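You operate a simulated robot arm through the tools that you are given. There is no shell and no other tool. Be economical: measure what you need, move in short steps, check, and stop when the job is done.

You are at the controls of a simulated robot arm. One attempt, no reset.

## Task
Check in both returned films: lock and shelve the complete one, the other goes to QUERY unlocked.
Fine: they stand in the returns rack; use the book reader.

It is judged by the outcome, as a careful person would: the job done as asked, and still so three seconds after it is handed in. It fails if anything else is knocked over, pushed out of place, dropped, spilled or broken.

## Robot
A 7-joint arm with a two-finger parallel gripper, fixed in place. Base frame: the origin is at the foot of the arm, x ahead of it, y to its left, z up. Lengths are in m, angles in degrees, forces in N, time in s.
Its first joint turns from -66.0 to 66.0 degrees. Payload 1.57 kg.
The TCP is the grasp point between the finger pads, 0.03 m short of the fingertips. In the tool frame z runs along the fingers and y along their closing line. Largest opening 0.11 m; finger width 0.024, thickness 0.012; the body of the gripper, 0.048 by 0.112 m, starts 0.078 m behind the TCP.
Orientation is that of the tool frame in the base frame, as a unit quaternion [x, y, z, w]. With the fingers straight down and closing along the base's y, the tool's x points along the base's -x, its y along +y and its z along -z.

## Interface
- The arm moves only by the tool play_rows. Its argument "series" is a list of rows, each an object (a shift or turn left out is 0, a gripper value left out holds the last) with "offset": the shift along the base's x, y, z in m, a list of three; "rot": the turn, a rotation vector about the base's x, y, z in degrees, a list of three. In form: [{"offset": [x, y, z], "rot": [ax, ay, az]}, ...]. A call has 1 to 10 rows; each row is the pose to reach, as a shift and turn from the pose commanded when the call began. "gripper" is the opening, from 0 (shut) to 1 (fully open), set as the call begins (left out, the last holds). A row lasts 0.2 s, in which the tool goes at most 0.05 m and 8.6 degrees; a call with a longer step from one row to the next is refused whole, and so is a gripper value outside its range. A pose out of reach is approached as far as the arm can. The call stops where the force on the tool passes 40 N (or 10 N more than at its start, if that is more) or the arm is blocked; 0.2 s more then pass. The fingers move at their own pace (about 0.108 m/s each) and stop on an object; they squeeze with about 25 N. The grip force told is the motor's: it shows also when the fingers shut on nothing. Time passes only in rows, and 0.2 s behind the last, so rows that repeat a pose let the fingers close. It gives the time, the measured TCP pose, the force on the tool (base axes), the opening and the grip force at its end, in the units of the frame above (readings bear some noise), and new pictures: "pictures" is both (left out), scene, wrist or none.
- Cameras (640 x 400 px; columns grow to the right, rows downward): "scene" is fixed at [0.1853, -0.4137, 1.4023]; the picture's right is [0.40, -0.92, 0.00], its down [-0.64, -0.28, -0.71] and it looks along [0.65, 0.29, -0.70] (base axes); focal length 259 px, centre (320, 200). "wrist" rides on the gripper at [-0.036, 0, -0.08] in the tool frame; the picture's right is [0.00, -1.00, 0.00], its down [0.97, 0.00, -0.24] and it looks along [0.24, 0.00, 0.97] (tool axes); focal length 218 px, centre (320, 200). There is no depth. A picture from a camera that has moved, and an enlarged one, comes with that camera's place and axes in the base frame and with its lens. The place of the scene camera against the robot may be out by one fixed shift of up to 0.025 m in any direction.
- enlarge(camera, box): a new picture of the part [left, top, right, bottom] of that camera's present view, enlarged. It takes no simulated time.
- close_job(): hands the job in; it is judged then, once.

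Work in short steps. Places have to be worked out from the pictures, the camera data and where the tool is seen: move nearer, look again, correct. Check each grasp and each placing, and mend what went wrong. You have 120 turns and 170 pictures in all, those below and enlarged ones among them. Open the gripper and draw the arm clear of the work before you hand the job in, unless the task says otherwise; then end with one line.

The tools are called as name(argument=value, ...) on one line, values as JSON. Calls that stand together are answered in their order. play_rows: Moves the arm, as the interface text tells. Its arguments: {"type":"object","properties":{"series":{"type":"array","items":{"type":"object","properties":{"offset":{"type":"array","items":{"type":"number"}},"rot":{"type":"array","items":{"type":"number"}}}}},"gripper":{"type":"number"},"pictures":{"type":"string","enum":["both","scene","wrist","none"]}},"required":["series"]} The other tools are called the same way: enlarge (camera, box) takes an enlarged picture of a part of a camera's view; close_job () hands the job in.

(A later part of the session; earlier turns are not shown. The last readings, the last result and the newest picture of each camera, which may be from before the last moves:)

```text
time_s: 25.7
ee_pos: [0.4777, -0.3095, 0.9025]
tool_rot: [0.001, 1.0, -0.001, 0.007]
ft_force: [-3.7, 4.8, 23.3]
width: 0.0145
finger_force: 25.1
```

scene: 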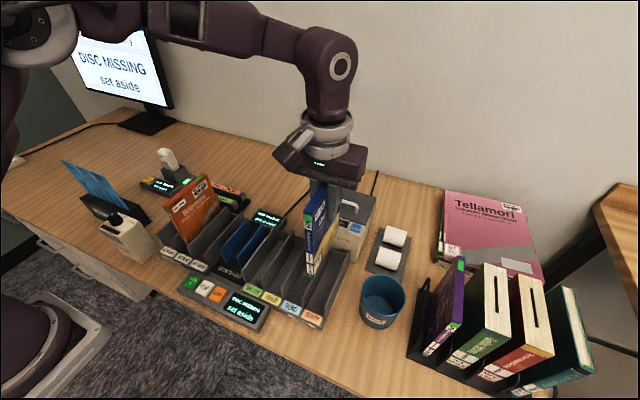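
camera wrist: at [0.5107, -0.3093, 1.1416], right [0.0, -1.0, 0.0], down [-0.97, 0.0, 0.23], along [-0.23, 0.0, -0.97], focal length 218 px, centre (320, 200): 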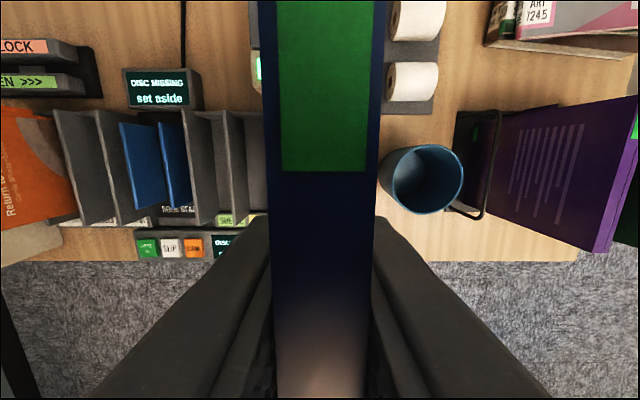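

Contact (23 N). Relax slightly, release and rise.

play_rows(series=[{"offset": [0, 0, 0.002]}, {"offset": [0, 0, 0.002]}], pictures="none")

play_rows(series=[{"offset": [0, 0, 0]}, {"offset": [0, 0, 0]}, {"offset": [0, 0, 0.04]}, {"offset": [0, 0, 0.08]}, {"offset": [0, 0, 0.12]}, {"offset": [0, 0, 0.15]}], gripper=0.4)

enlarge(camera="scene", box=[220, 180, 380, 340])

```text
time_s: 26.3
ee_pos: [0.4762, -0.3087, 0.9023]
tool_rot: [0.001, 1.0, 0.002, 0.005]
ft_force: [0.1, 0.2, -0.3]
width: 0.0138
finger_force: 25.5
```

```text
time_s: 27.7
ee_pos: [0.4781, -0.3084, 1.0532]
tool_rot: [0.0, 1.0, 0.001, 0.006]
ft_force: [-0.2, 0.1, 0.4]
width: 0.044
finger_force: 0.0
camera wrist: at [0.5122, -0.3085, 1.1348], right [0.0, -1.0, 0.0], down [-0.97, 0.0, 0.23], along [-0.23, 0.0, -0.97], focal length 218 px, centre (320, 200)
```

scene: 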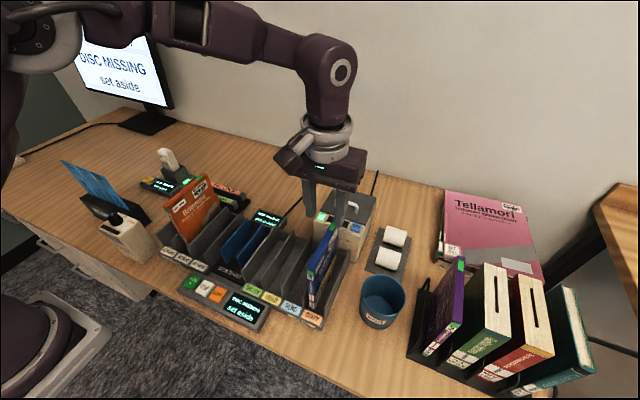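
wrist: 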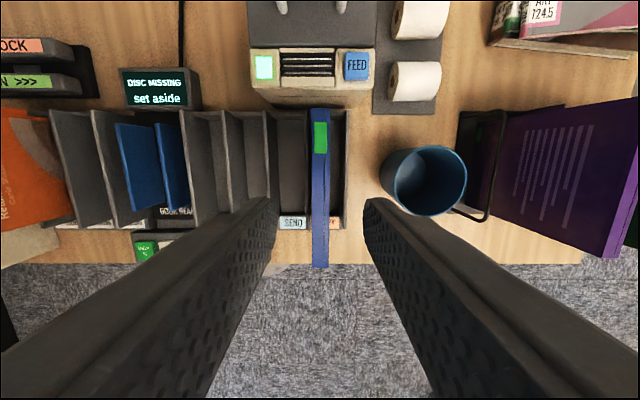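

```text
2.50 times, centred on (300, 260) of scene
camera zoom: at [0.1853, -0.4137, 1.4023], right [0.4, -0.92, 0.0], down [-0.64, -0.28, -0.71], along [0.65, 0.29, -0.7], focal length 647 px, centre (370, 50)
```

zoom: 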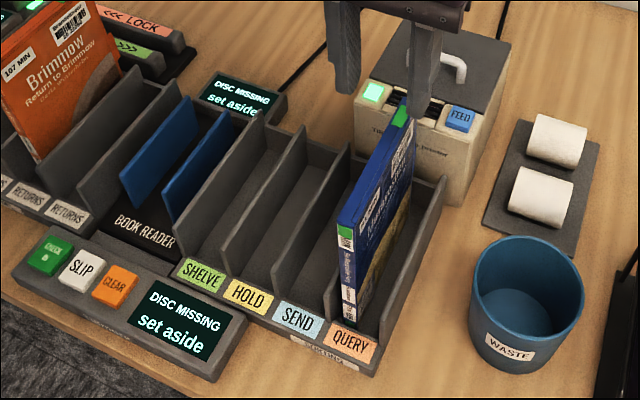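

Blue stands in QUERY. Now move over to the orange case (y≈0.069).

play_rows(series=[{"offset": [0, 0.045, 0]}, {"offset": [0, 0.09, 0]}, {"offset": [0, 0.135, 0]}, {"offset": [0, 0.18, 0]}, {"offset": [0, 0.225, 0]}, {"offset": [0, 0.27, 0]}, {"offset": [0, 0.315, 0]}, {"offset": [0, 0.36, 0]}, {"offset": [0, 0.377, 0]}, {"offset": [0, 0.377, 0]}])

```text
time_s: 29.9
ee_pos: [0.4766, 0.0672, 1.0529]
tool_rot: [0.0, 1.0, 0.001, 0.006]
ft_force: [0.7, 0.9, 0.4]
width: 0.044
finger_force: 0.1
camera wrist: at [0.5119, 0.0674, 1.1349], right [0.0, -1.0, 0.0], down [-0.97, 0.0, 0.23], along [-0.23, 0.0, -0.97], focal length 218 px, centre (320, 200)
```

scene: 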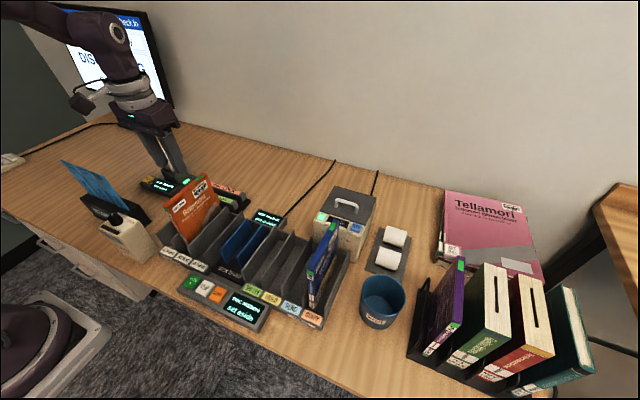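
wrist: 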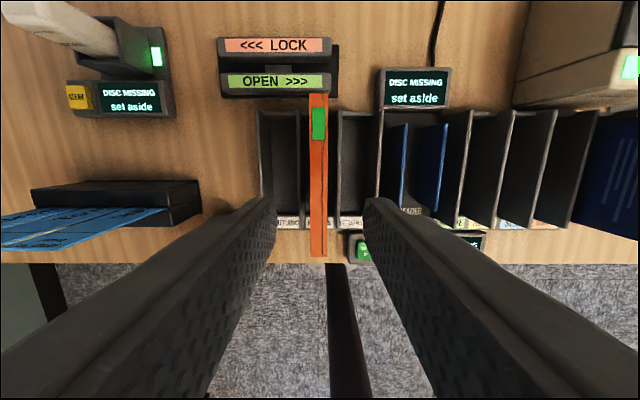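

Orange centred. Descend and grasp.

play_rows(series=[{"offset": [0.006, 0.0015, -0.04]}, {"offset": [0.006, 0.0015, -0.08]}, {"offset": [0.006, 0.0015, -0.12]}, {"offset": [0.006, 0.0015, -0.147]}, {"offset": [0.006, 0.0015, -0.147]}], pictures="none")

play_rows(series=[{"offset": [0, 0, 0]}, {"offset": [0, 0, 0]}, {"offset": [0, 0, 0]}], gripper=0.0, pictures="none")

play_rows(series=[{"offset": [0, 0, 0.03]}, {"offset": [0, 0, 0.07]}, {"offset": [0, 0, 0.11]}, {"offset": [0, 0, 0.15]}])

enlarge(camera="scene", box=[120, 120, 280, 260])

```text
time_s: 31.1
ee_pos: [0.486, 0.0676, 0.9069]
tool_rot: [0.0, 1.0, 0.001, 0.006]
ft_force: [-0.7, 0.5, 0.1]
width: 0.0438
finger_force: 0.1
```

```text
time_s: 31.9
ee_pos: [0.4855, 0.068, 0.9068]
tool_rot: [0.0, 1.0, 0.0, 0.006]
ft_force: [0.2, 0.0, 0.0]
width: 0.0141
finger_force: 25.6
```

```text
time_s: 32.9
ee_pos: [0.4825, 0.0677, 1.0553]
tool_rot: [0.001, 1.0, 0.0, 0.007]
ft_force: [0.3, 0.5, -0.4]
width: 0.0142
finger_force: 25.3
camera wrist: at [0.5177, 0.0671, 1.1365], right [0.0, -1.0, 0.0], down [-0.97, 0.0, 0.23], along [-0.23, 0.0, -0.97], focal length 218 px, centre (320, 200)
```

scene: 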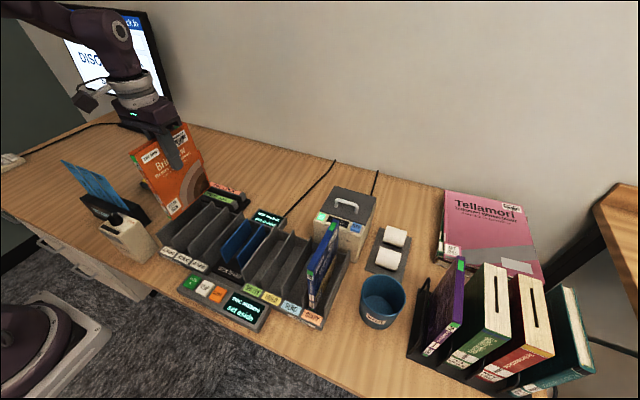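
wrist: 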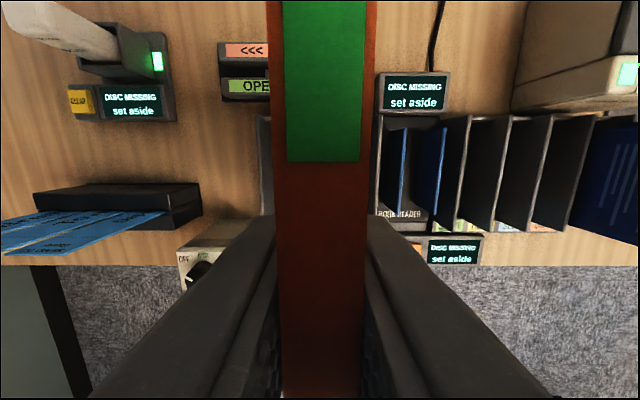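

```text
2.86 times, centred on (200, 190) of scene
camera zoom: at [0.1853, -0.4137, 1.4023], right [0.4, -0.92, 0.0], down [-0.64, -0.28, -0.71], along [0.65, 0.29, -0.7], focal length 740 px, centre (663, 229)
```

zoom: 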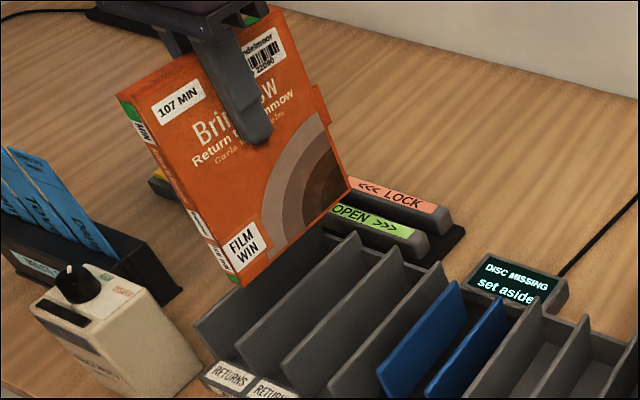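

Orange held. Move it over the reader slot and lower.

play_rows(series=[{"offset": [0, -0.045, 0]}, {"offset": [0, -0.09, 0]}, {"offset": [0, -0.138, 0]}, {"offset": [0, -0.138, 0]}, {"offset": [0, -0.138, -0.04]}, {"offset": [0, -0.138, -0.08]}, {"offset": [0, -0.138, -0.11]}, {"offset": [0, -0.138, -0.135]}], pictures="none")

enlarge(camera="scene", box=[180, 180, 320, 320])

```text
time_s: 34.7
ee_pos: [0.4833, -0.0703, 0.9207]
tool_rot: [0.0, 1.0, 0.0, 0.007]
ft_force: [0.7, -0.6, -0.5]
width: 0.014
finger_force: 25.3
```

```text
2.86 times, centred on (250, 250) of scene
camera zoom: at [0.1854, -0.4137, 1.4023], right [0.4, -0.92, 0.0], down [-0.64, -0.28, -0.71], along [0.65, 0.29, -0.7], focal length 740 px, centre (520, 57)
```

zoom: 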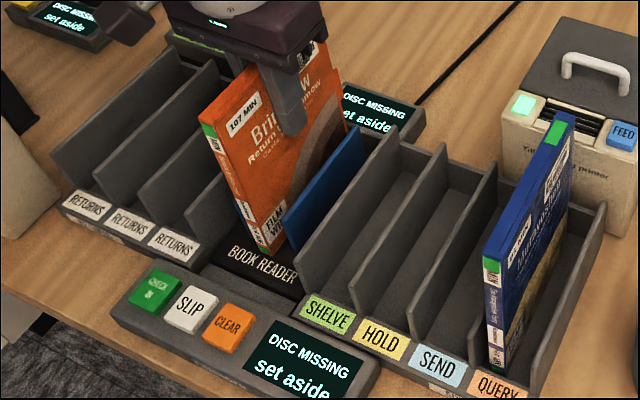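

In the slot. Lower to contact.

play_rows(series=[{"offset": [0, 0, -0.005]}, {"offset": [0, 0, -0.01]}, {"offset": [0, 0, -0.013]}, {"offset": [0, 0, -0.0145]}], pictures="none")

```text
time_s: 35.7
ee_pos: [0.4842, -0.0674, 0.906]
tool_rot: [0.0, 1.0, 0.0, 0.008]
ft_force: [3.7, 1.7, 23.7]
width: 0.0144
finger_force: 25.2
```

Contact. Release and rise, then go to the button.

play_rows(series=[{"offset": [0, 0, 0.002]}, {"offset": [0, 0, 0.002]}], pictures="none")

play_rows(series=[{"offset": [0, 0, 0]}, {"offset": [0, 0, 0]}, {"offset": [0, 0, 0.04]}, {"offset": [0, 0, 0.08]}, {"offset": [0, 0, 0.12]}, {"offset": [0, 0, 0.135]}], gripper=0.45)

```text
time_s: 36.3
ee_pos: [0.482, -0.0692, 0.9081]
tool_rot: [0.0, 1.0, 0.001, 0.005]
ft_force: [0.0, 0.0, 0.0]
width: 0.0139
finger_force: 25.0
```

```text
time_s: 37.7
ee_pos: [0.4811, -0.0699, 1.0448]
tool_rot: [0.0, 1.0, 0.001, 0.006]
ft_force: [0.7, 0.4, -0.6]
width: 0.0497
finger_force: 0.0
camera wrist: at [0.516, -0.0694, 1.1264], right [0.0, -1.0, 0.0], down [-0.97, 0.0, 0.23], along [-0.23, 0.0, -0.97], focal length 218 px, centre (320, 200)
```

scene: 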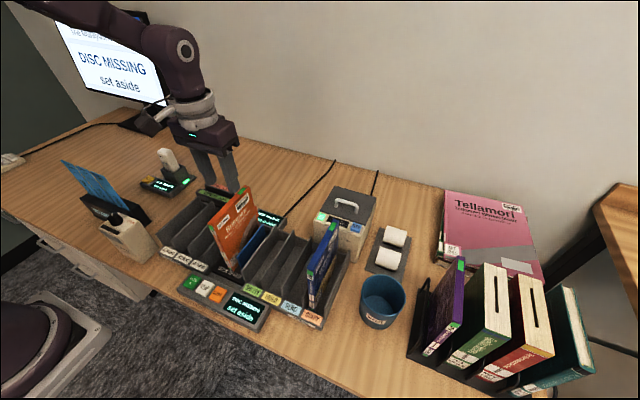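
wrist: 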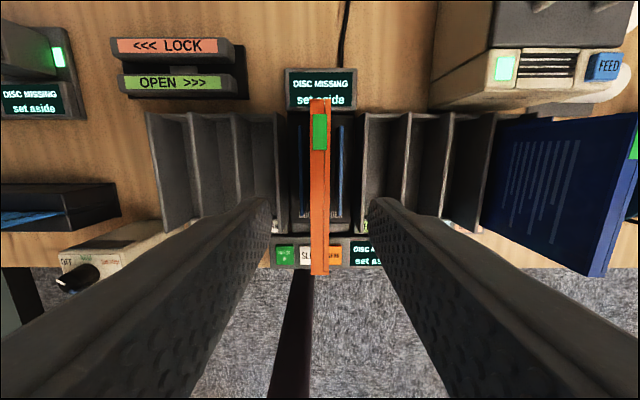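

Case upright. Move to the CHECK IN button with gripper shut and descend to just above.

play_rows(series=[{"offset": [-0.042, 0.018, 0]}, {"offset": [-0.084, 0.036, 0]}, {"offset": [-0.126, 0.054, 0]}, {"offset": [-0.138, 0.06, -0.03]}, {"offset": [-0.138, 0.06, -0.075]}, {"offset": [-0.138, 0.06, -0.12]}, {"offset": [-0.138, 0.06, -0.165]}, {"offset": [-0.138, 0.06, -0.2]}, {"offset": [-0.138, 0.06, -0.2]}], gripper=0.0, pictures="wrist")

```text
time_s: 39.7
ee_pos: [0.3489, -0.0102, 0.8431]
tool_rot: [-0.001, 1.0, 0.001, 0.006]
ft_force: [-0.2, -0.1, 0.6]
width: 0.0
finger_force: 21.8
camera wrist: at [0.3819, -0.0107, 0.924], right [0.0, -1.0, 0.0], down [-0.97, 0.0, 0.23], along [-0.23, 0.0, -0.97], focal length 218 px, centre (320, 200)
```

wrist: 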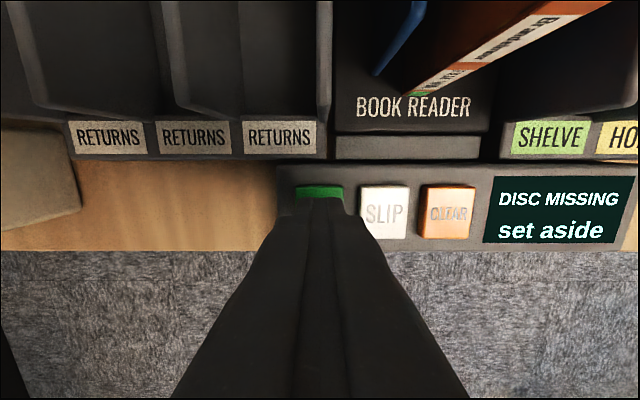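

Slightly far in x; shift back 6 mm and press.

play_rows(series=[{"offset": [-0.006, 0, 0]}, {"offset": [-0.006, 0, -0.012]}, {"offset": [-0.006, 0, -0.02]}, {"offset": [-0.006, 0, -0.024]}, {"offset": [-0.006, 0, -0.028]}], pictures="none")

play_rows(series=[{"offset": [0, 0, 0.03]}, {"offset": [0, 0, 0.08]}, {"offset": [0, 0, 0.13]}, {"offset": [0, 0, 0.18]}, {"offset": [0, 0, 0.22]}])

enlarge(camera="scene", box=[40, 0, 180, 110])

```text
time_s: 40.9
ee_pos: [0.3393, -0.0084, 0.8165]
tool_rot: [0.0, 1.0, 0.001, 0.008]
ft_force: [-0.6, 1.7, 17.5]
width: 0.0
finger_force: 21.1
stopped in row 5: the force on the tool passed its limit (the readings are from after the stop); the commanded pose is now the measured one
```

```text
time_s: 42.1
ee_pos: [0.3399, -0.0102, 1.037]
tool_rot: [0.0, 1.0, 0.0, 0.008]
ft_force: [-0.3, 0.3, -0.1]
width: 0.0001
finger_force: 21.2
camera wrist: at [0.375, -0.0098, 1.1188], right [0.0, -1.0, 0.0], down [-0.97, 0.0, 0.23], along [-0.23, 0.0, -0.97], focal length 218 px, centre (320, 200)
```

scene: 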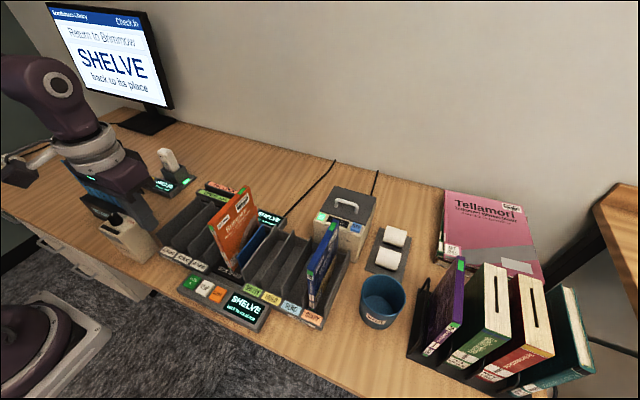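
wrist: 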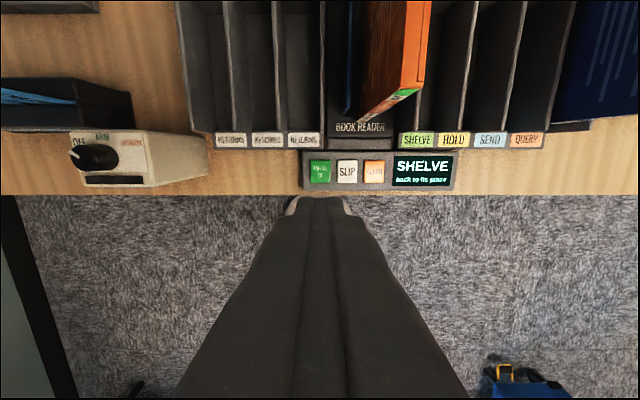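

```text
3.64 times, centred on (110, 55) of scene
camera zoom: at [0.1853, -0.4137, 1.4023], right [0.4, -0.92, 0.0], down [-0.64, -0.28, -0.71], along [0.65, 0.29, -0.7], focal length 941 px, centre (1084, 727)
```

zoom: 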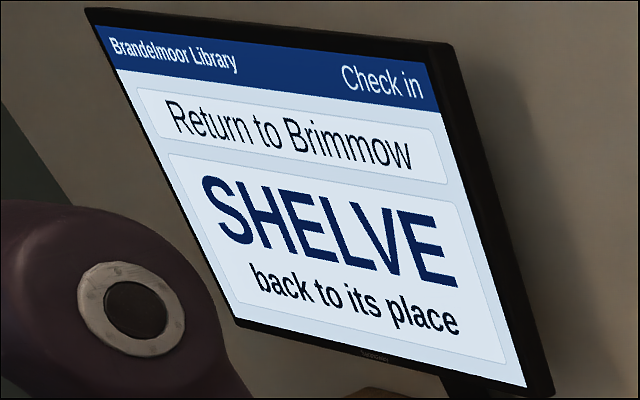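

Brimmow is complete: "SHELVE". Now inspect the lock unit closely and test reach there with the empty gripper.

play_rows(series=[{"offset": [0.02, 0.04, 0.01]}, {"offset": [0.05, 0.075, 0.01]}, {"offset": [0.085, 0.11, 0.01]}, {"offset": [0.125, 0.135, 0.01]}, {"offset": [0.17, 0.14, 0.01]}, {"offset": [0.215, 0.14, 0.01]}, {"offset": [0.26, 0.14, 0.01]}, {"offset": [0.29, 0.14, 0.01]}, {"offset": [0.29, 0.14, 0.01]}], gripper=1.0)

enlarge(camera="wrist", box=[220, 60, 420, 200])

```text
time_s: 44.1
ee_pos: [0.6287, 0.1309, 1.0462]
tool_rot: [0.0, 1.0, 0.001, 0.007]
ft_force: [0.8, 0.6, 0.2]
width: 0.1102
finger_force: 0.2
camera wrist: at [0.6631, 0.1303, 1.1273], right [0.0, -1.0, 0.0], down [-0.97, 0.0, 0.23], along [-0.23, 0.0, -0.97], focal length 218 px, centre (320, 200)
```

scene: 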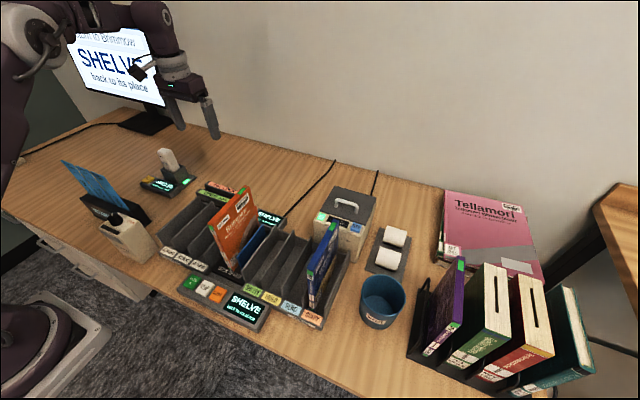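
wrist: 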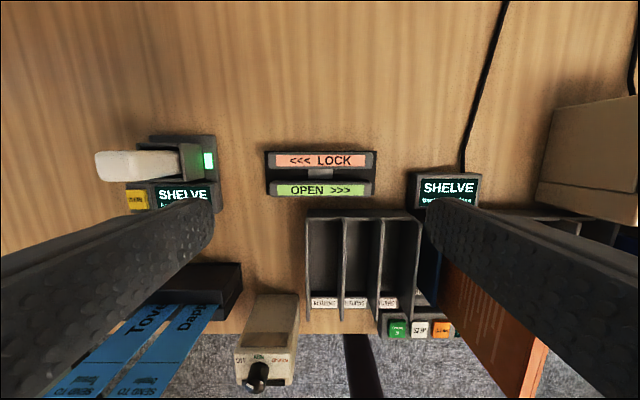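

```text
2.86 times, centred on (320, 130) of wrist
camera zoom: at [0.6631, 0.1303, 1.1273], right [0.0, -1.0, 0.0], down [-0.97, 0.0, 0.23], along [-0.23, 0.0, -0.97], focal length 624 px, centre (320, 400)
```

zoom: 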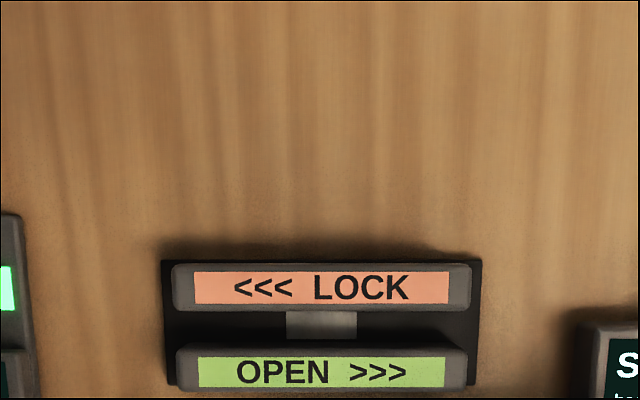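

Lock channel: x≈0.614–0.635, y 0.052–0.207, bar tops z≈0.80, with a coupler at mid. I look at the case's rear edge (the tab) to see which edge belongs in the channel.

play_rows(series=[{"offset": [0, -0.045, 0]}, {"offset": [0, -0.09, 0]}, {"offset": [0, -0.135, 0]}, {"offset": [0, -0.18, 0]}, {"offset": [0.02, -0.2, 0]}, {"offset": [0.02, -0.2, 0]}], pictures="wrist")

enlarge(camera="wrist", box=[260, 190, 380, 310])

enlarge(camera="scene", box=[200, 180, 290, 280])

```text
time_s: 45.5
ee_pos: [0.65, -0.0667, 1.0453]
tool_rot: [0.001, 1.0, 0.0, 0.008]
ft_force: [-0.3, -0.2, 1.0]
width: 0.1099
finger_force: 0.1
camera wrist: at [0.6857, -0.0676, 1.1269], right [0.0, -1.0, 0.0], down [-0.97, 0.0, 0.23], along [-0.23, 0.0, -0.97], focal length 218 px, centre (320, 200)
```

wrist: 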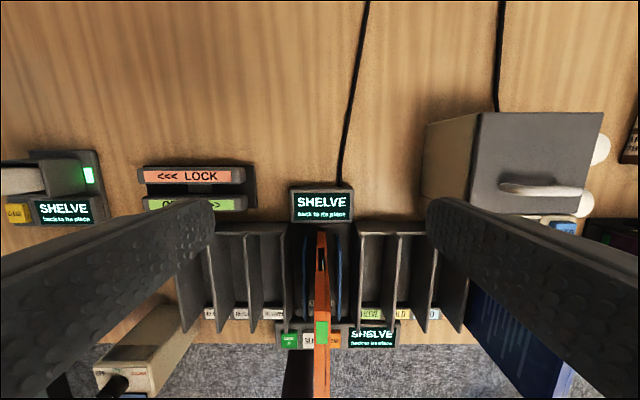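

```text
3.33 times, centred on (320, 250) of wrist
camera zoom: at [0.6857, -0.0676, 1.1269], right [0.0, -1.0, 0.0], down [-0.97, 0.0, 0.23], along [-0.23, 0.0, -0.97], focal length 728 px, centre (320, 33)
```

zoom: 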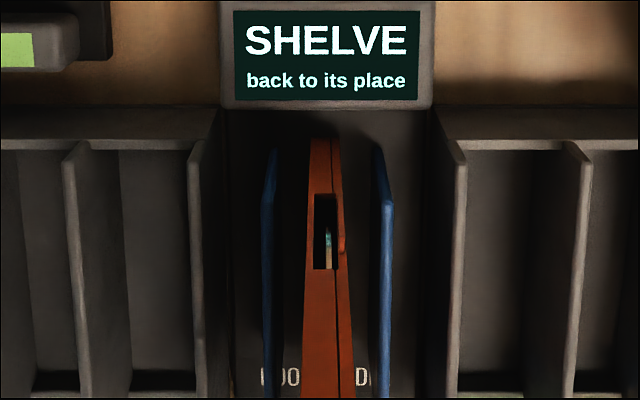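

```text
4.00 times, centred on (245, 230) of scene
camera zoom: at [0.1853, -0.4138, 1.4023], right [0.4, -0.92, 0.0], down [-0.64, -0.28, -0.71], along [0.65, 0.29, -0.7], focal length 1036 px, centre (620, 80)
```

zoom: 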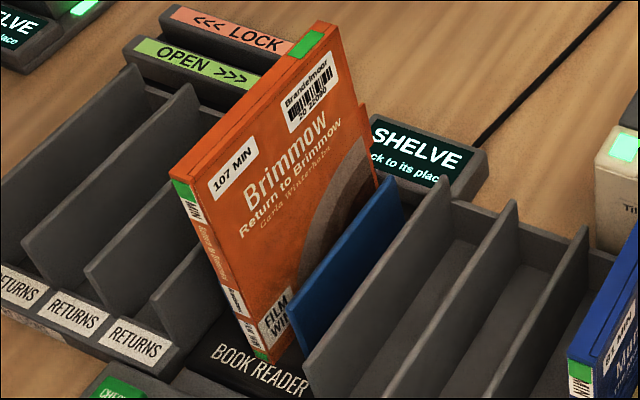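

enlarge(camera="wrist", box=[305, 235, 335, 285])

enlarge(camera="wrist", box=[135, 155, 265, 225])

```text
8.00 times, centred on (320, 260) of wrist
camera zoom: at [0.6857, -0.0676, 1.1269], right [0.0, -1.0, 0.0], down [-0.97, 0.0, 0.23], along [-0.23, 0.0, -0.97], focal length 1746 px, centre (320, -280)
```

zoom: 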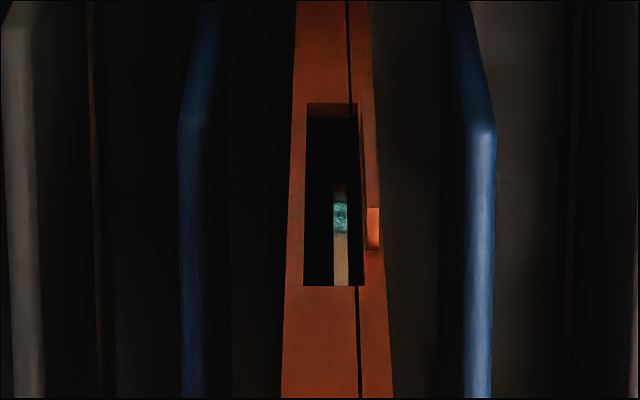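

```text
4.92 times, centred on (200, 190) of wrist
camera zoom: at [0.6857, -0.0676, 1.1269], right [0.0, -1.0, 0.0], down [-0.97, 0.0, 0.23], along [-0.23, 0.0, -0.97], focal length 1074 px, centre (911, 249)
```

zoom: 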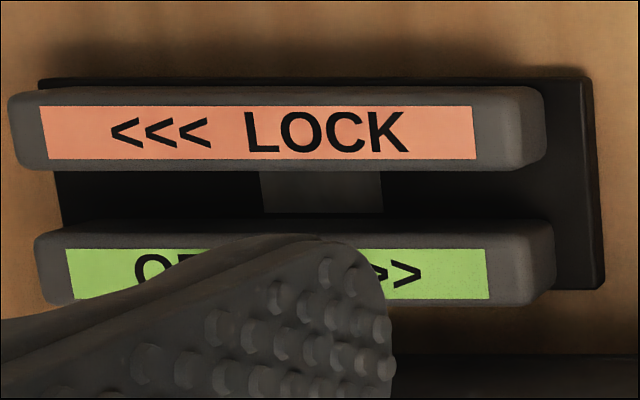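

The window just shows the disc inside. Plan: re-grasp Brimmow, yaw it 90°, set its lower edge in the channel and sweep toward +y (<<< LOCK), watching the green tags. First re-grasp.

play_rows(series=[{"offset": [-0.045, -0.003, 0]}, {"offset": [-0.09, -0.003, 0]}, {"offset": [-0.135, -0.003, 0]}, {"offset": [-0.168, -0.003, 0]}, {"offset": [-0.168, -0.003, -0.03]}, {"offset": [-0.168, -0.003, -0.07]}, {"offset": [-0.168, -0.003, -0.11]}, {"offset": [-0.168, -0.003, -0.137]}, {"offset": [-0.168, -0.003, -0.137]}], gripper=0.45, pictures="wrist")

```text
time_s: 47.5
ee_pos: [0.4806, -0.069, 0.9097]
tool_rot: [-0.001, 1.0, 0.001, 0.008]
ft_force: [-0.2, 0.0, 0.2]
width: 0.0494
finger_force: 0.0
camera wrist: at [0.515, -0.0701, 0.9904], right [0.0, -1.0, 0.0], down [-0.97, 0.0, 0.23], along [-0.23, 0.0, -0.97], focal length 218 px, centre (320, 200)
```

wrist: 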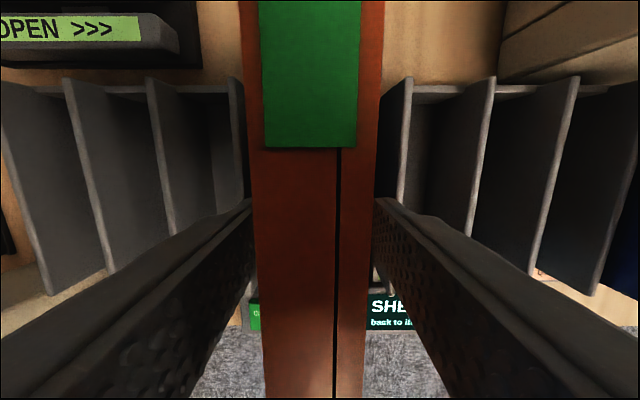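

Centred; grip and lift.

play_rows(series=[{"offset": [0, 0, 0]}, {"offset": [0, 0, 0]}, {"offset": [0, 0, 0]}], gripper=0.0, pictures="none")

play_rows(series=[{"offset": [0, 0, 0.03]}, {"offset": [0, 0, 0.07]}, {"offset": [0, 0, 0.11]}, {"offset": [0, 0, 0.15]}, {"offset": [0, 0.03, 0.16]}, {"offset": [0, 0.075, 0.16]}, {"offset": [0, 0.11, 0.16]}, {"offset": [0.03, 0.14, 0.16]}], pictures="scene")

```text
time_s: 48.3
ee_pos: [0.4806, -0.0695, 0.9101]
tool_rot: [-0.001, 1.0, 0.001, 0.008]
ft_force: [-0.5, -0.3, -0.5]
width: 0.014
finger_force: 25.0
```

```text
time_s: 50.1
ee_pos: [0.5096, 0.0696, 1.0679]
tool_rot: [0.001, 1.0, 0.001, 0.008]
ft_force: [0.6, 0.6, -1.0]
width: 0.014
finger_force: 24.9
```

scene: 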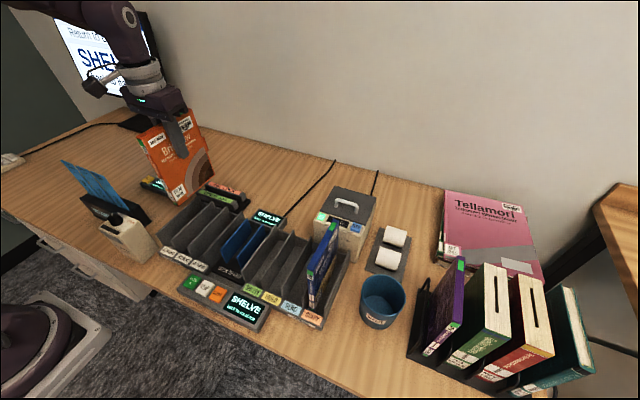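

Now yaw by -85° (first ten rows) at this clear height.

play_rows(series=[{"rot": [0, 0, -8.5]}, {"rot": [0, 0, -17]}, {"rot": [0, 0, -25.5]}, {"rot": [0, 0, -34]}, {"rot": [0, 0, -42.5]}, {"rot": [0, 0, -51]}, {"rot": [0, 0, -59.5]}, {"rot": [0, 0, -68]}, {"rot": [0, 0, -76.5]}, {"rot": [0, 0, -85]}], pictures="scene")

```text
time_s: 52.3
ee_pos: [0.5122, 0.0693, 1.0701]
tool_rot: [0.677, 0.736, -0.004, 0.007]
ft_force: [0.2, -0.3, -0.8]
width: 0.014
finger_force: 24.9
```

scene: 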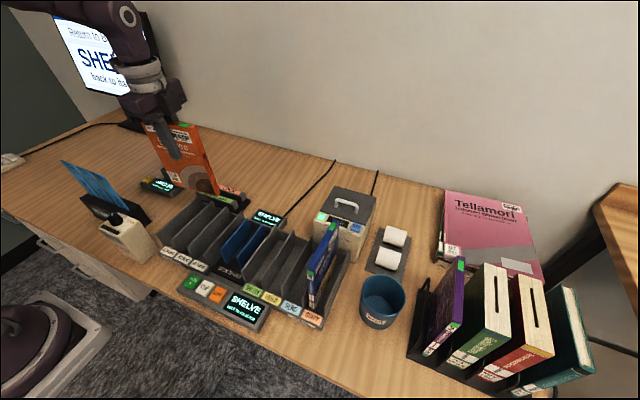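

Yaw fine. Finish to -90° and move above the channel start (0.6245, 0.06).

play_rows(series=[{"offset": [0.03, 0, 0], "rot": [0, 0, -4.8]}, {"offset": [0.07, -0.005, 0], "rot": [0, 0, -4.8]}, {"offset": [0.1125, -0.009, 0], "rot": [0, 0, -4.8]}, {"offset": [0.1125, -0.009, 0], "rot": [0, 0, -4.8]}, {"offset": [0.1125, -0.009, -0.04], "rot": [0, 0, -4.8]}, {"offset": [0.1125, -0.009, -0.04], "rot": [0, 0, -4.8]}])

enlarge(camera="scene", box=[140, 120, 280, 240])

enlarge(camera="wrist", box=[220, 20, 420, 160])

```text
time_s: 53.7
ee_pos: [0.623, 0.0596, 1.0283]
tool_rot: [0.706, 0.708, -0.005, 0.006]
ft_force: [-0.7, -0.3, -0.3]
width: 0.0142
finger_force: 25.0
camera wrist: at [0.6222, 0.0252, 1.1093], right [-1.0, 0.0, 0.0], down [0.0, 0.97, 0.23], along [0.0, 0.23, -0.97], focal length 218 px, centre (320, 200)
```

scene: 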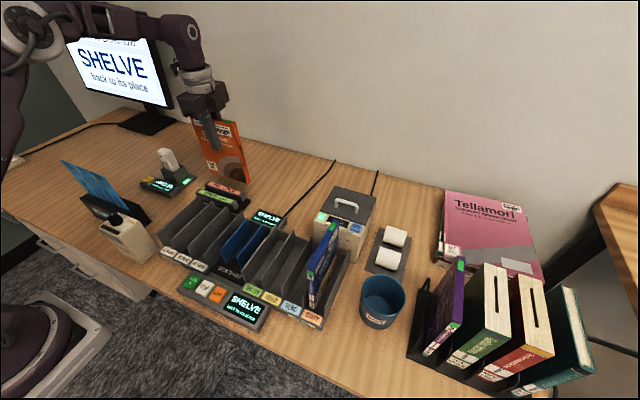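
wrist: 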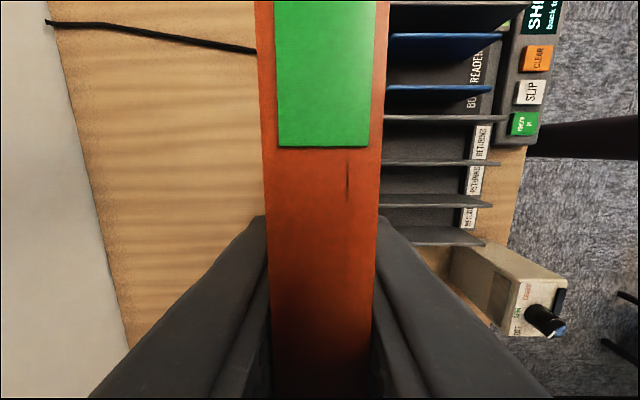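

```text
3.33 times, centred on (210, 180) of scene
camera zoom: at [0.1854, -0.4137, 1.4023], right [0.4, -0.92, 0.0], down [-0.64, -0.28, -0.71], along [0.65, 0.29, -0.7], focal length 863 px, centre (687, 267)
```

zoom: 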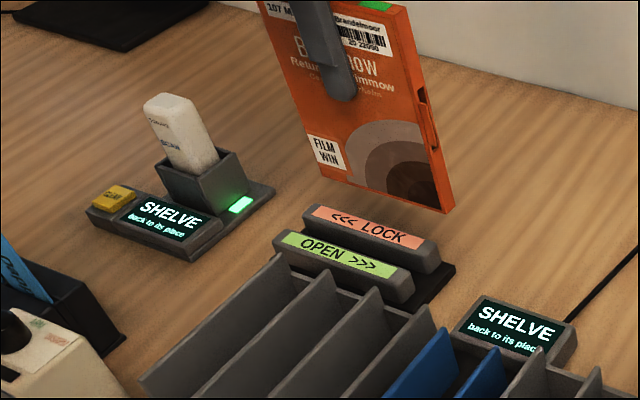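

```text
2.86 times, centred on (320, 90) of wrist
camera zoom: at [0.6222, 0.0252, 1.1093], right [-1.0, 0.0, 0.0], down [0.0, 0.97, 0.23], along [0.0, 0.23, -0.97], focal length 624 px, centre (320, 514)
```

zoom: 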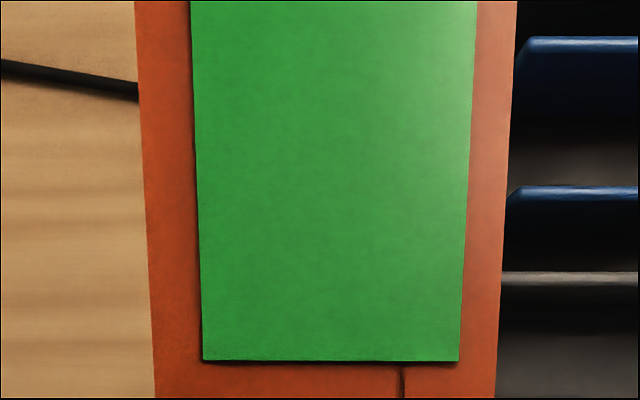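

The case hangs over the channel. Lower to just above the bars and check alignment.

play_rows(series=[{"offset": [0.0015, 0, -0.03]}, {"offset": [0.0015, 0, -0.055]}, {"offset": [0.0015, 0, -0.07]}, {"offset": [0.0015, 0, -0.07]}], pictures="none")

enlarge(camera="scene", box=[180, 150, 280, 230])

enlarge(camera="wrist", box=[120, 0, 520, 250])

```text
time_s: 54.7
ee_pos: [0.625, 0.0603, 0.9567]
tool_rot: [0.706, 0.708, -0.005, 0.006]
ft_force: [0.1, -1.2, -0.9]
width: 0.014
finger_force: 24.9
```

```text
5.00 times, centred on (230, 190) of scene
camera zoom: at [0.1854, -0.4137, 1.4023], right [0.4, -0.92, 0.0], down [-0.64, -0.28, -0.71], along [0.65, 0.29, -0.7], focal length 1294 px, centre (770, 250)
```

zoom: 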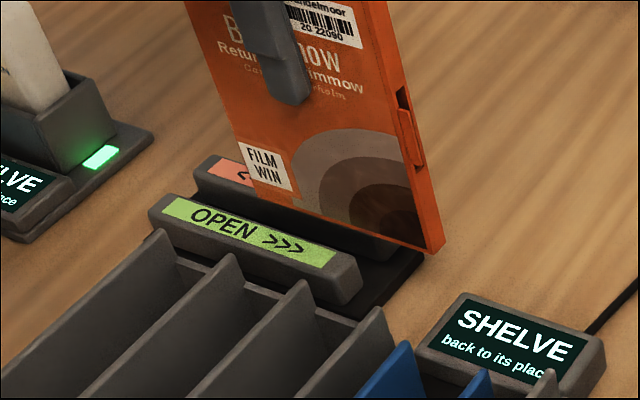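

```text
1.60 times, centred on (320, 125) of wrist
camera zoom: at [0.6244, 0.0256, 1.0388], right [-1.0, 0.0, 0.0], down [0.0, 0.97, 0.23], along [0.0, 0.23, -0.97], focal length 349 px, centre (320, 320)
```

zoom: 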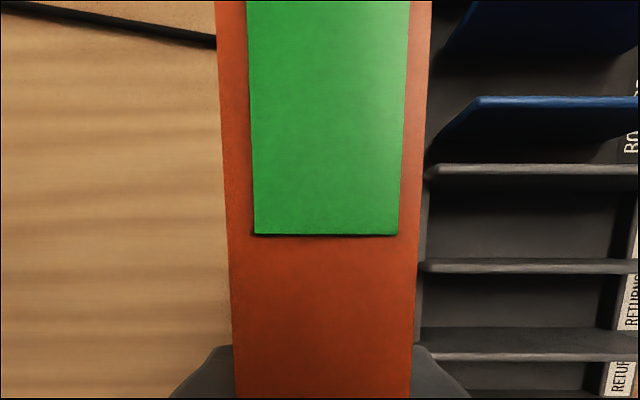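

Gap to the OPEN bar projects to ~3 mm: centred. Lower gently into the channel.

play_rows(series=[{"offset": [0, 0, -0.012]}, {"offset": [0, 0, -0.02]}, {"offset": [0, 0, -0.026]}, {"offset": [0, 0, -0.032]}, {"offset": [0, 0, -0.032]}], pictures="none")

enlarge(camera="scene", box=[180, 150, 280, 230])

```text
time_s: 55.9
ee_pos: [0.6251, 0.0591, 0.9277]
tool_rot: [0.706, 0.708, -0.005, 0.006]
ft_force: [0.6, 0.2, -0.3]
width: 0.0141
finger_force: 25.1
```

```text
5.00 times, centred on (230, 190) of scene
camera zoom: at [0.1854, -0.4137, 1.4023], right [0.4, -0.92, 0.0], down [-0.64, -0.28, -0.71], along [0.65, 0.29, -0.7], focal length 1294 px, centre (770, 250)
```

zoom: 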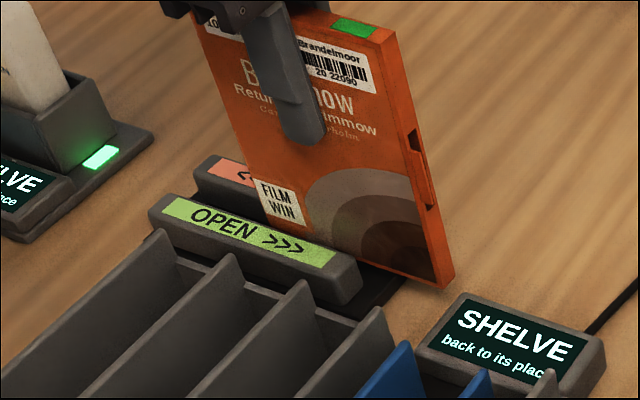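

In the channel, no contact. Lower slowly to find the floor.

play_rows(series=[{"offset": [0, 0, -0.004]}, {"offset": [0, 0, -0.008]}, {"offset": [0, 0, -0.011]}], pictures="none")

```text
time_s: 56.7
ee_pos: [0.6245, 0.0589, 0.9156]
tool_rot: [0.706, 0.708, -0.005, 0.006]
ft_force: [0.6, -0.1, -1.2]
width: 0.0138
finger_force: 25.1
```

play_rows(series=[{"offset": [0, 0, -0.003]}, {"offset": [0, 0, -0.006]}, {"offset": [0, 0, -0.008]}], pictures="none")

enlarge(camera="scene", box=[180, 150, 280, 230])

```text
time_s: 57.5
ee_pos: [0.627, 0.0582, 0.9087]
tool_rot: [0.706, 0.709, -0.004, 0.006]
ft_force: [-0.1, 0.2, 0.3]
width: 0.0141
finger_force: 24.9
```

```text
5.00 times, centred on (230, 190) of scene
camera zoom: at [0.1854, -0.4137, 1.4023], right [0.4, -0.92, 0.0], down [-0.64, -0.28, -0.71], along [0.65, 0.29, -0.7], focal length 1294 px, centre (770, 250)
```

zoom: 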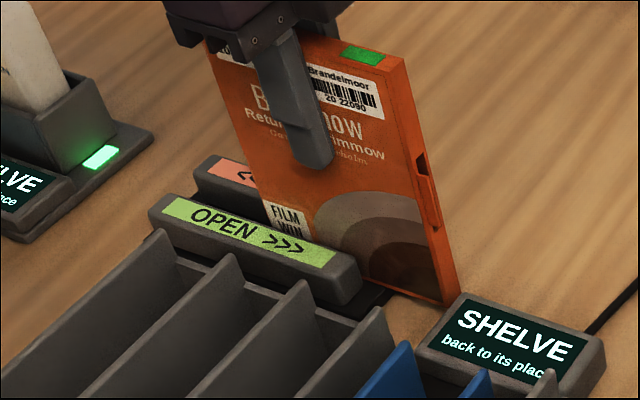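

Still no floor contact; probe a few mm more.

play_rows(series=[{"offset": [-0.001, 0, -0.003]}, {"offset": [-0.001, 0, -0.006]}, {"offset": [-0.001, 0, -0.008]}], pictures="none")

```text
time_s: 58.3
ee_pos: [0.6249, 0.0592, 0.9004]
tool_rot: [0.707, 0.708, -0.004, 0.008]
ft_force: [0.9, -1.5, 24.2]
width: 0.0143
finger_force: 25.5
```

Floor found (TCP ≈0.901). Raise 2 mm and sweep toward +y by 0.15 m (LOCK direction).

play_rows(series=[{"offset": [0, 0, 0.002]}, {"offset": [0, 0.015, 0.002]}, {"offset": [0, 0.03, 0.002]}, {"offset": [0, 0.047, 0.002]}, {"offset": [0, 0.064, 0.002]}, {"offset": [0, 0.081, 0.002]}, {"offset": [0, 0.098, 0.002]}, {"offset": [0, 0.115, 0.002]}, {"offset": [0, 0.132, 0.002]}, {"offset": [0, 0.15, 0.002]}])

enlarge(camera="scene", box=[150, 130, 270, 230])

```text
time_s: 60.5
ee_pos: [0.624, 0.2092, 0.901]
tool_rot: [0.706, 0.708, -0.004, 0.006]
ft_force: [0.3, -1.5, 1.9]
width: 0.014
finger_force: 25.3
camera wrist: at [0.6237, 0.1748, 0.9821], right [-1.0, 0.0, 0.0], down [0.0, 0.97, 0.22], along [0.0, 0.22, -0.97], focal length 218 px, centre (320, 200)
```

scene: 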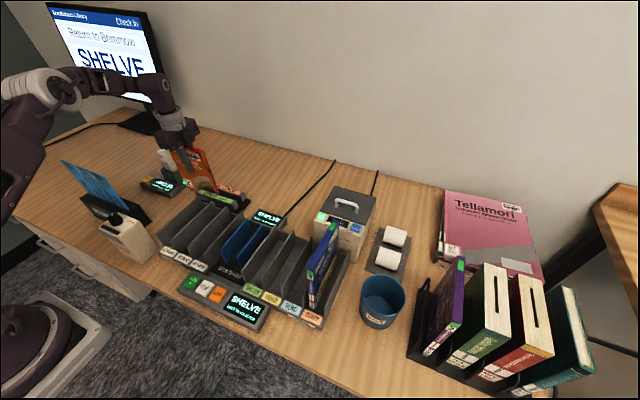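
wrist: 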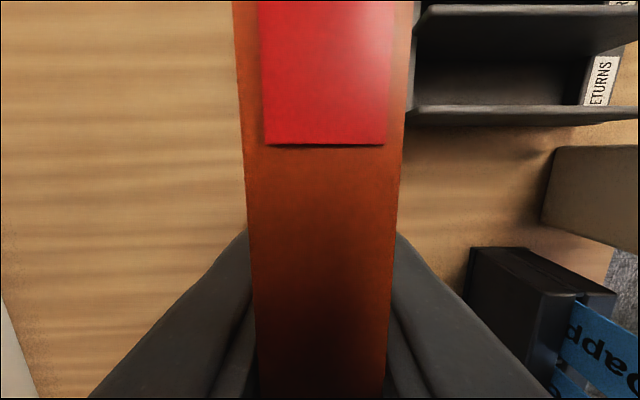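

```text
4.00 times, centred on (210, 180) of scene
camera zoom: at [0.1853, -0.4138, 1.4023], right [0.4, -0.92, 0.0], down [-0.64, -0.28, -0.71], along [0.65, 0.29, -0.7], focal length 1036 px, centre (760, 280)
```

zoom: 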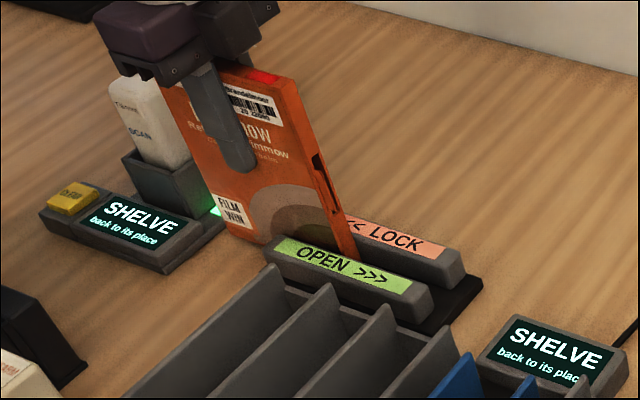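

The tag turned red: locked. Lift straight up out of the channel.

play_rows(series=[{"offset": [0, 0, 0.03]}, {"offset": [0, 0, 0.07]}, {"offset": [0, 0, 0.11]}, {"offset": [0, 0, 0.15]}, {"offset": [0, 0, 0.175]}], pictures="scene")

```text
time_s: 61.7
ee_pos: [0.6235, 0.2084, 1.071]
tool_rot: [0.708, 0.706, -0.01, 0.007]
ft_force: [1.3, -0.6, -0.8]
width: 0.0139
finger_force: 25.4
out of reach, approached as far as the arm can: row 5
```

scene: 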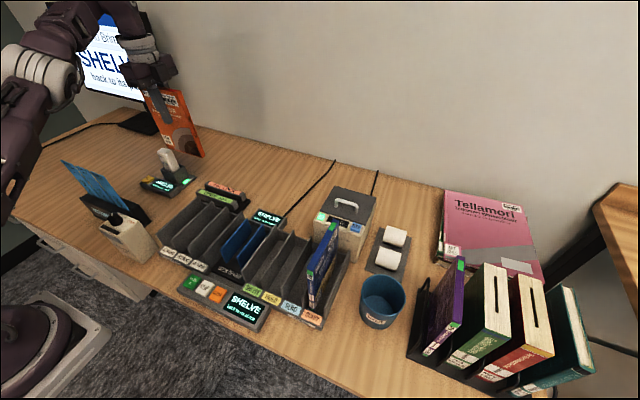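

Move back in x first (away from the lock), then yaw back.

play_rows(series=[{"offset": [-0.045, 0, 0]}, {"offset": [-0.09, 0, 0]}, {"offset": [-0.13, 0, 0]}, {"offset": [-0.13, -0.045, 0]}, {"offset": [-0.13, -0.09, 0]}, {"offset": [-0.13, -0.13, 0]}, {"offset": [-0.13, -0.13, 0]}], pictures="none")

play_rows(series=[{"rot": [0, 0, 8.5]}, {"rot": [0, 0, 17]}, {"rot": [0, 0, 25.5]}, {"rot": [0, 0, 34]}, {"rot": [0, 0, 42.5]}, {"rot": [0, 0, 51]}, {"rot": [0, 0, 59.5]}, {"rot": [0, 0, 68]}, {"rot": [0, 0, 76.5]}, {"rot": [0, 0, 85]}], pictures="none")

```text
time_s: 63.3
ee_pos: [0.6224, 0.2111, 1.0704]
tool_rot: [0.706, 0.708, -0.009, 0.005]
ft_force: [0.9, 0.6, -0.4]
width: 0.014
finger_force: 24.8
out of reach, approached as far as the arm can: row 1, 2, 3, 4, 5, 6, 7
```

```text
time_s: 65.5
ee_pos: [0.6192, 0.215, 1.0652]
tool_rot: [0.041, 0.999, 0.0, 0.008]
ft_force: [-0.5, 0.6, -0.6]
width: 0.0143
finger_force: 24.7
```

The translation was refused as out of reach but the rotation went through in place. Check the picture.

play_rows(series=[{"rot": [0, 0, 4.7]}, {"rot": [0, 0, 4.7]}])

```text
time_s: 66.1
ee_pos: [0.6197, 0.2142, 1.0661]
tool_rot: [0.001, 1.0, 0.001, 0.008]
ft_force: [-0.3, 0.4, -0.3]
width: 0.0141
finger_force: 24.9
camera wrist: at [0.6543, 0.2138, 1.147], right [0.0, -1.0, 0.0], down [-0.97, 0.0, 0.23], along [-0.23, 0.0, -0.97], focal length 218 px, centre (320, 200)
```

scene: 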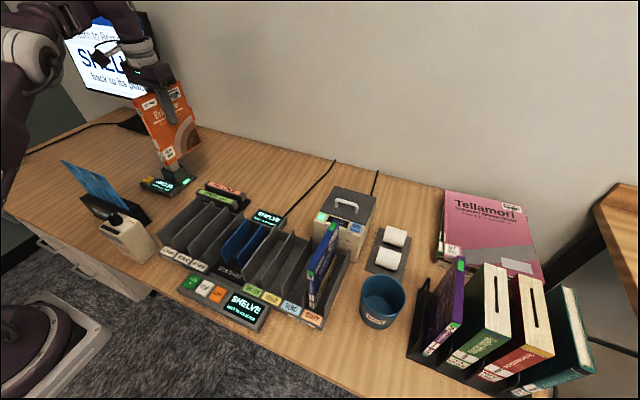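
wrist: 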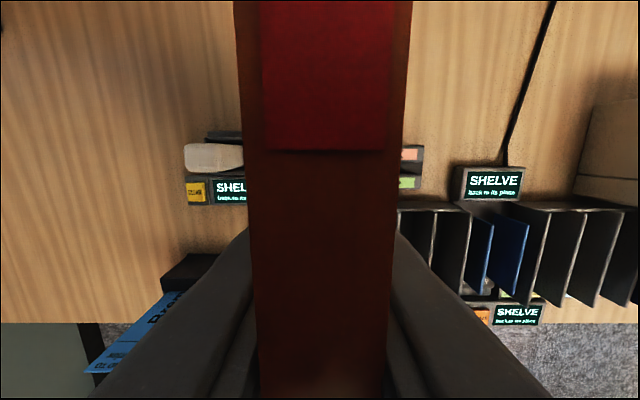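

All clear. Move to above the SHELVE bin (x≈0.482, y≈-0.153).

play_rows(series=[{"offset": [-0.045, 0, 0]}, {"offset": [-0.09, -0.015, 0]}, {"offset": [-0.115, -0.055, 0]}, {"offset": [-0.135, -0.1, 0]}, {"offset": [-0.138, -0.149, 0]}, {"offset": [-0.138, -0.198, 0]}, {"offset": [-0.138, -0.247, 0]}, {"offset": [-0.138, -0.295, 0]}, {"offset": [-0.138, -0.34, 0]}, {"offset": [-0.138, -0.367, 0]}])

enlarge(camera="scene", box=[200, 180, 340, 320])

```text
time_s: 68.3
ee_pos: [0.4811, -0.1536, 1.0663]
tool_rot: [0.001, 1.0, 0.0, 0.008]
ft_force: [0.7, 1.0, 0.4]
width: 0.0141
finger_force: 24.8
camera wrist: at [0.5155, -0.1536, 1.147], right [0.0, -1.0, 0.0], down [-0.97, 0.0, 0.23], along [-0.23, 0.0, -0.97], focal length 218 px, centre (320, 200)
```

scene: 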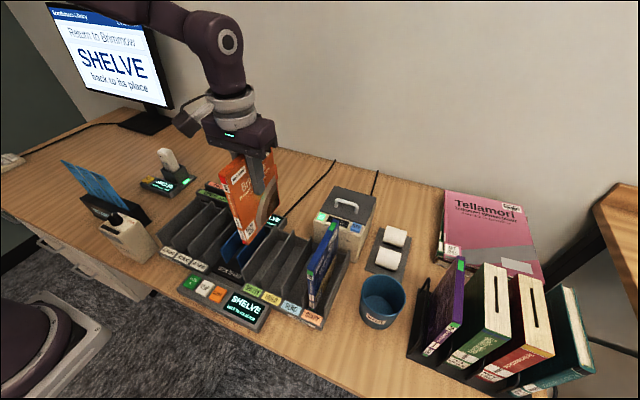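
wrist: 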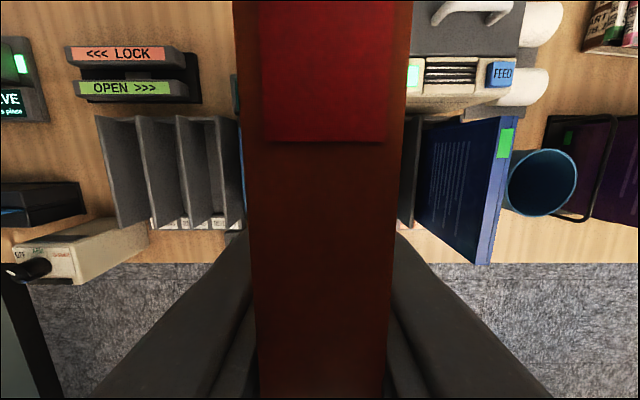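

```text
2.86 times, centred on (270, 250) of scene
camera zoom: at [0.1854, -0.4137, 1.4023], right [0.4, -0.92, 0.0], down [-0.64, -0.28, -0.71], along [0.65, 0.29, -0.7], focal length 740 px, centre (463, 57)
```

zoom: 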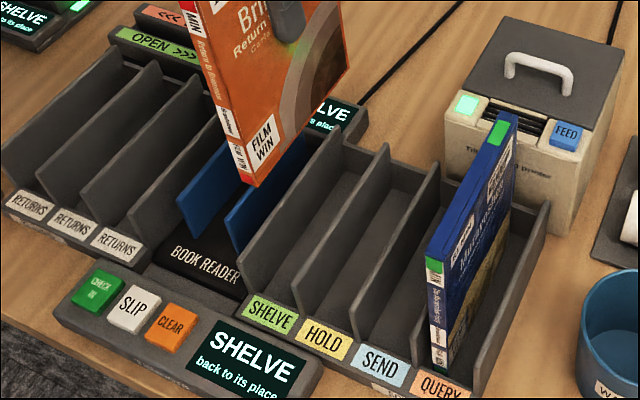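

Lower partway and check.

play_rows(series=[{"offset": [0, 0, -0.04]}, {"offset": [0, 0, -0.07]}, {"offset": [0, 0, -0.085]}, {"offset": [0, 0, -0.085]}], pictures="none")

enlarge(camera="scene", box=[220, 200, 320, 320])

```text
time_s: 69.3
ee_pos: [0.4813, -0.152, 0.9808]
tool_rot: [0.001, 1.0, 0.002, 0.008]
ft_force: [0.3, 0.1, -1.1]
width: 0.0137
finger_force: 24.5
```

```text
3.33 times, centred on (270, 260) of scene
camera zoom: at [0.1854, -0.4137, 1.4023], right [0.4, -0.92, 0.0], down [-0.64, -0.28, -0.71], along [0.65, 0.29, -0.7], focal length 863 px, centre (487, 0)
```

zoom: 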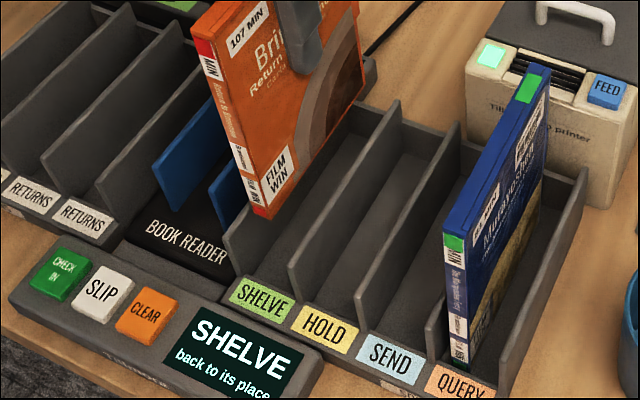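

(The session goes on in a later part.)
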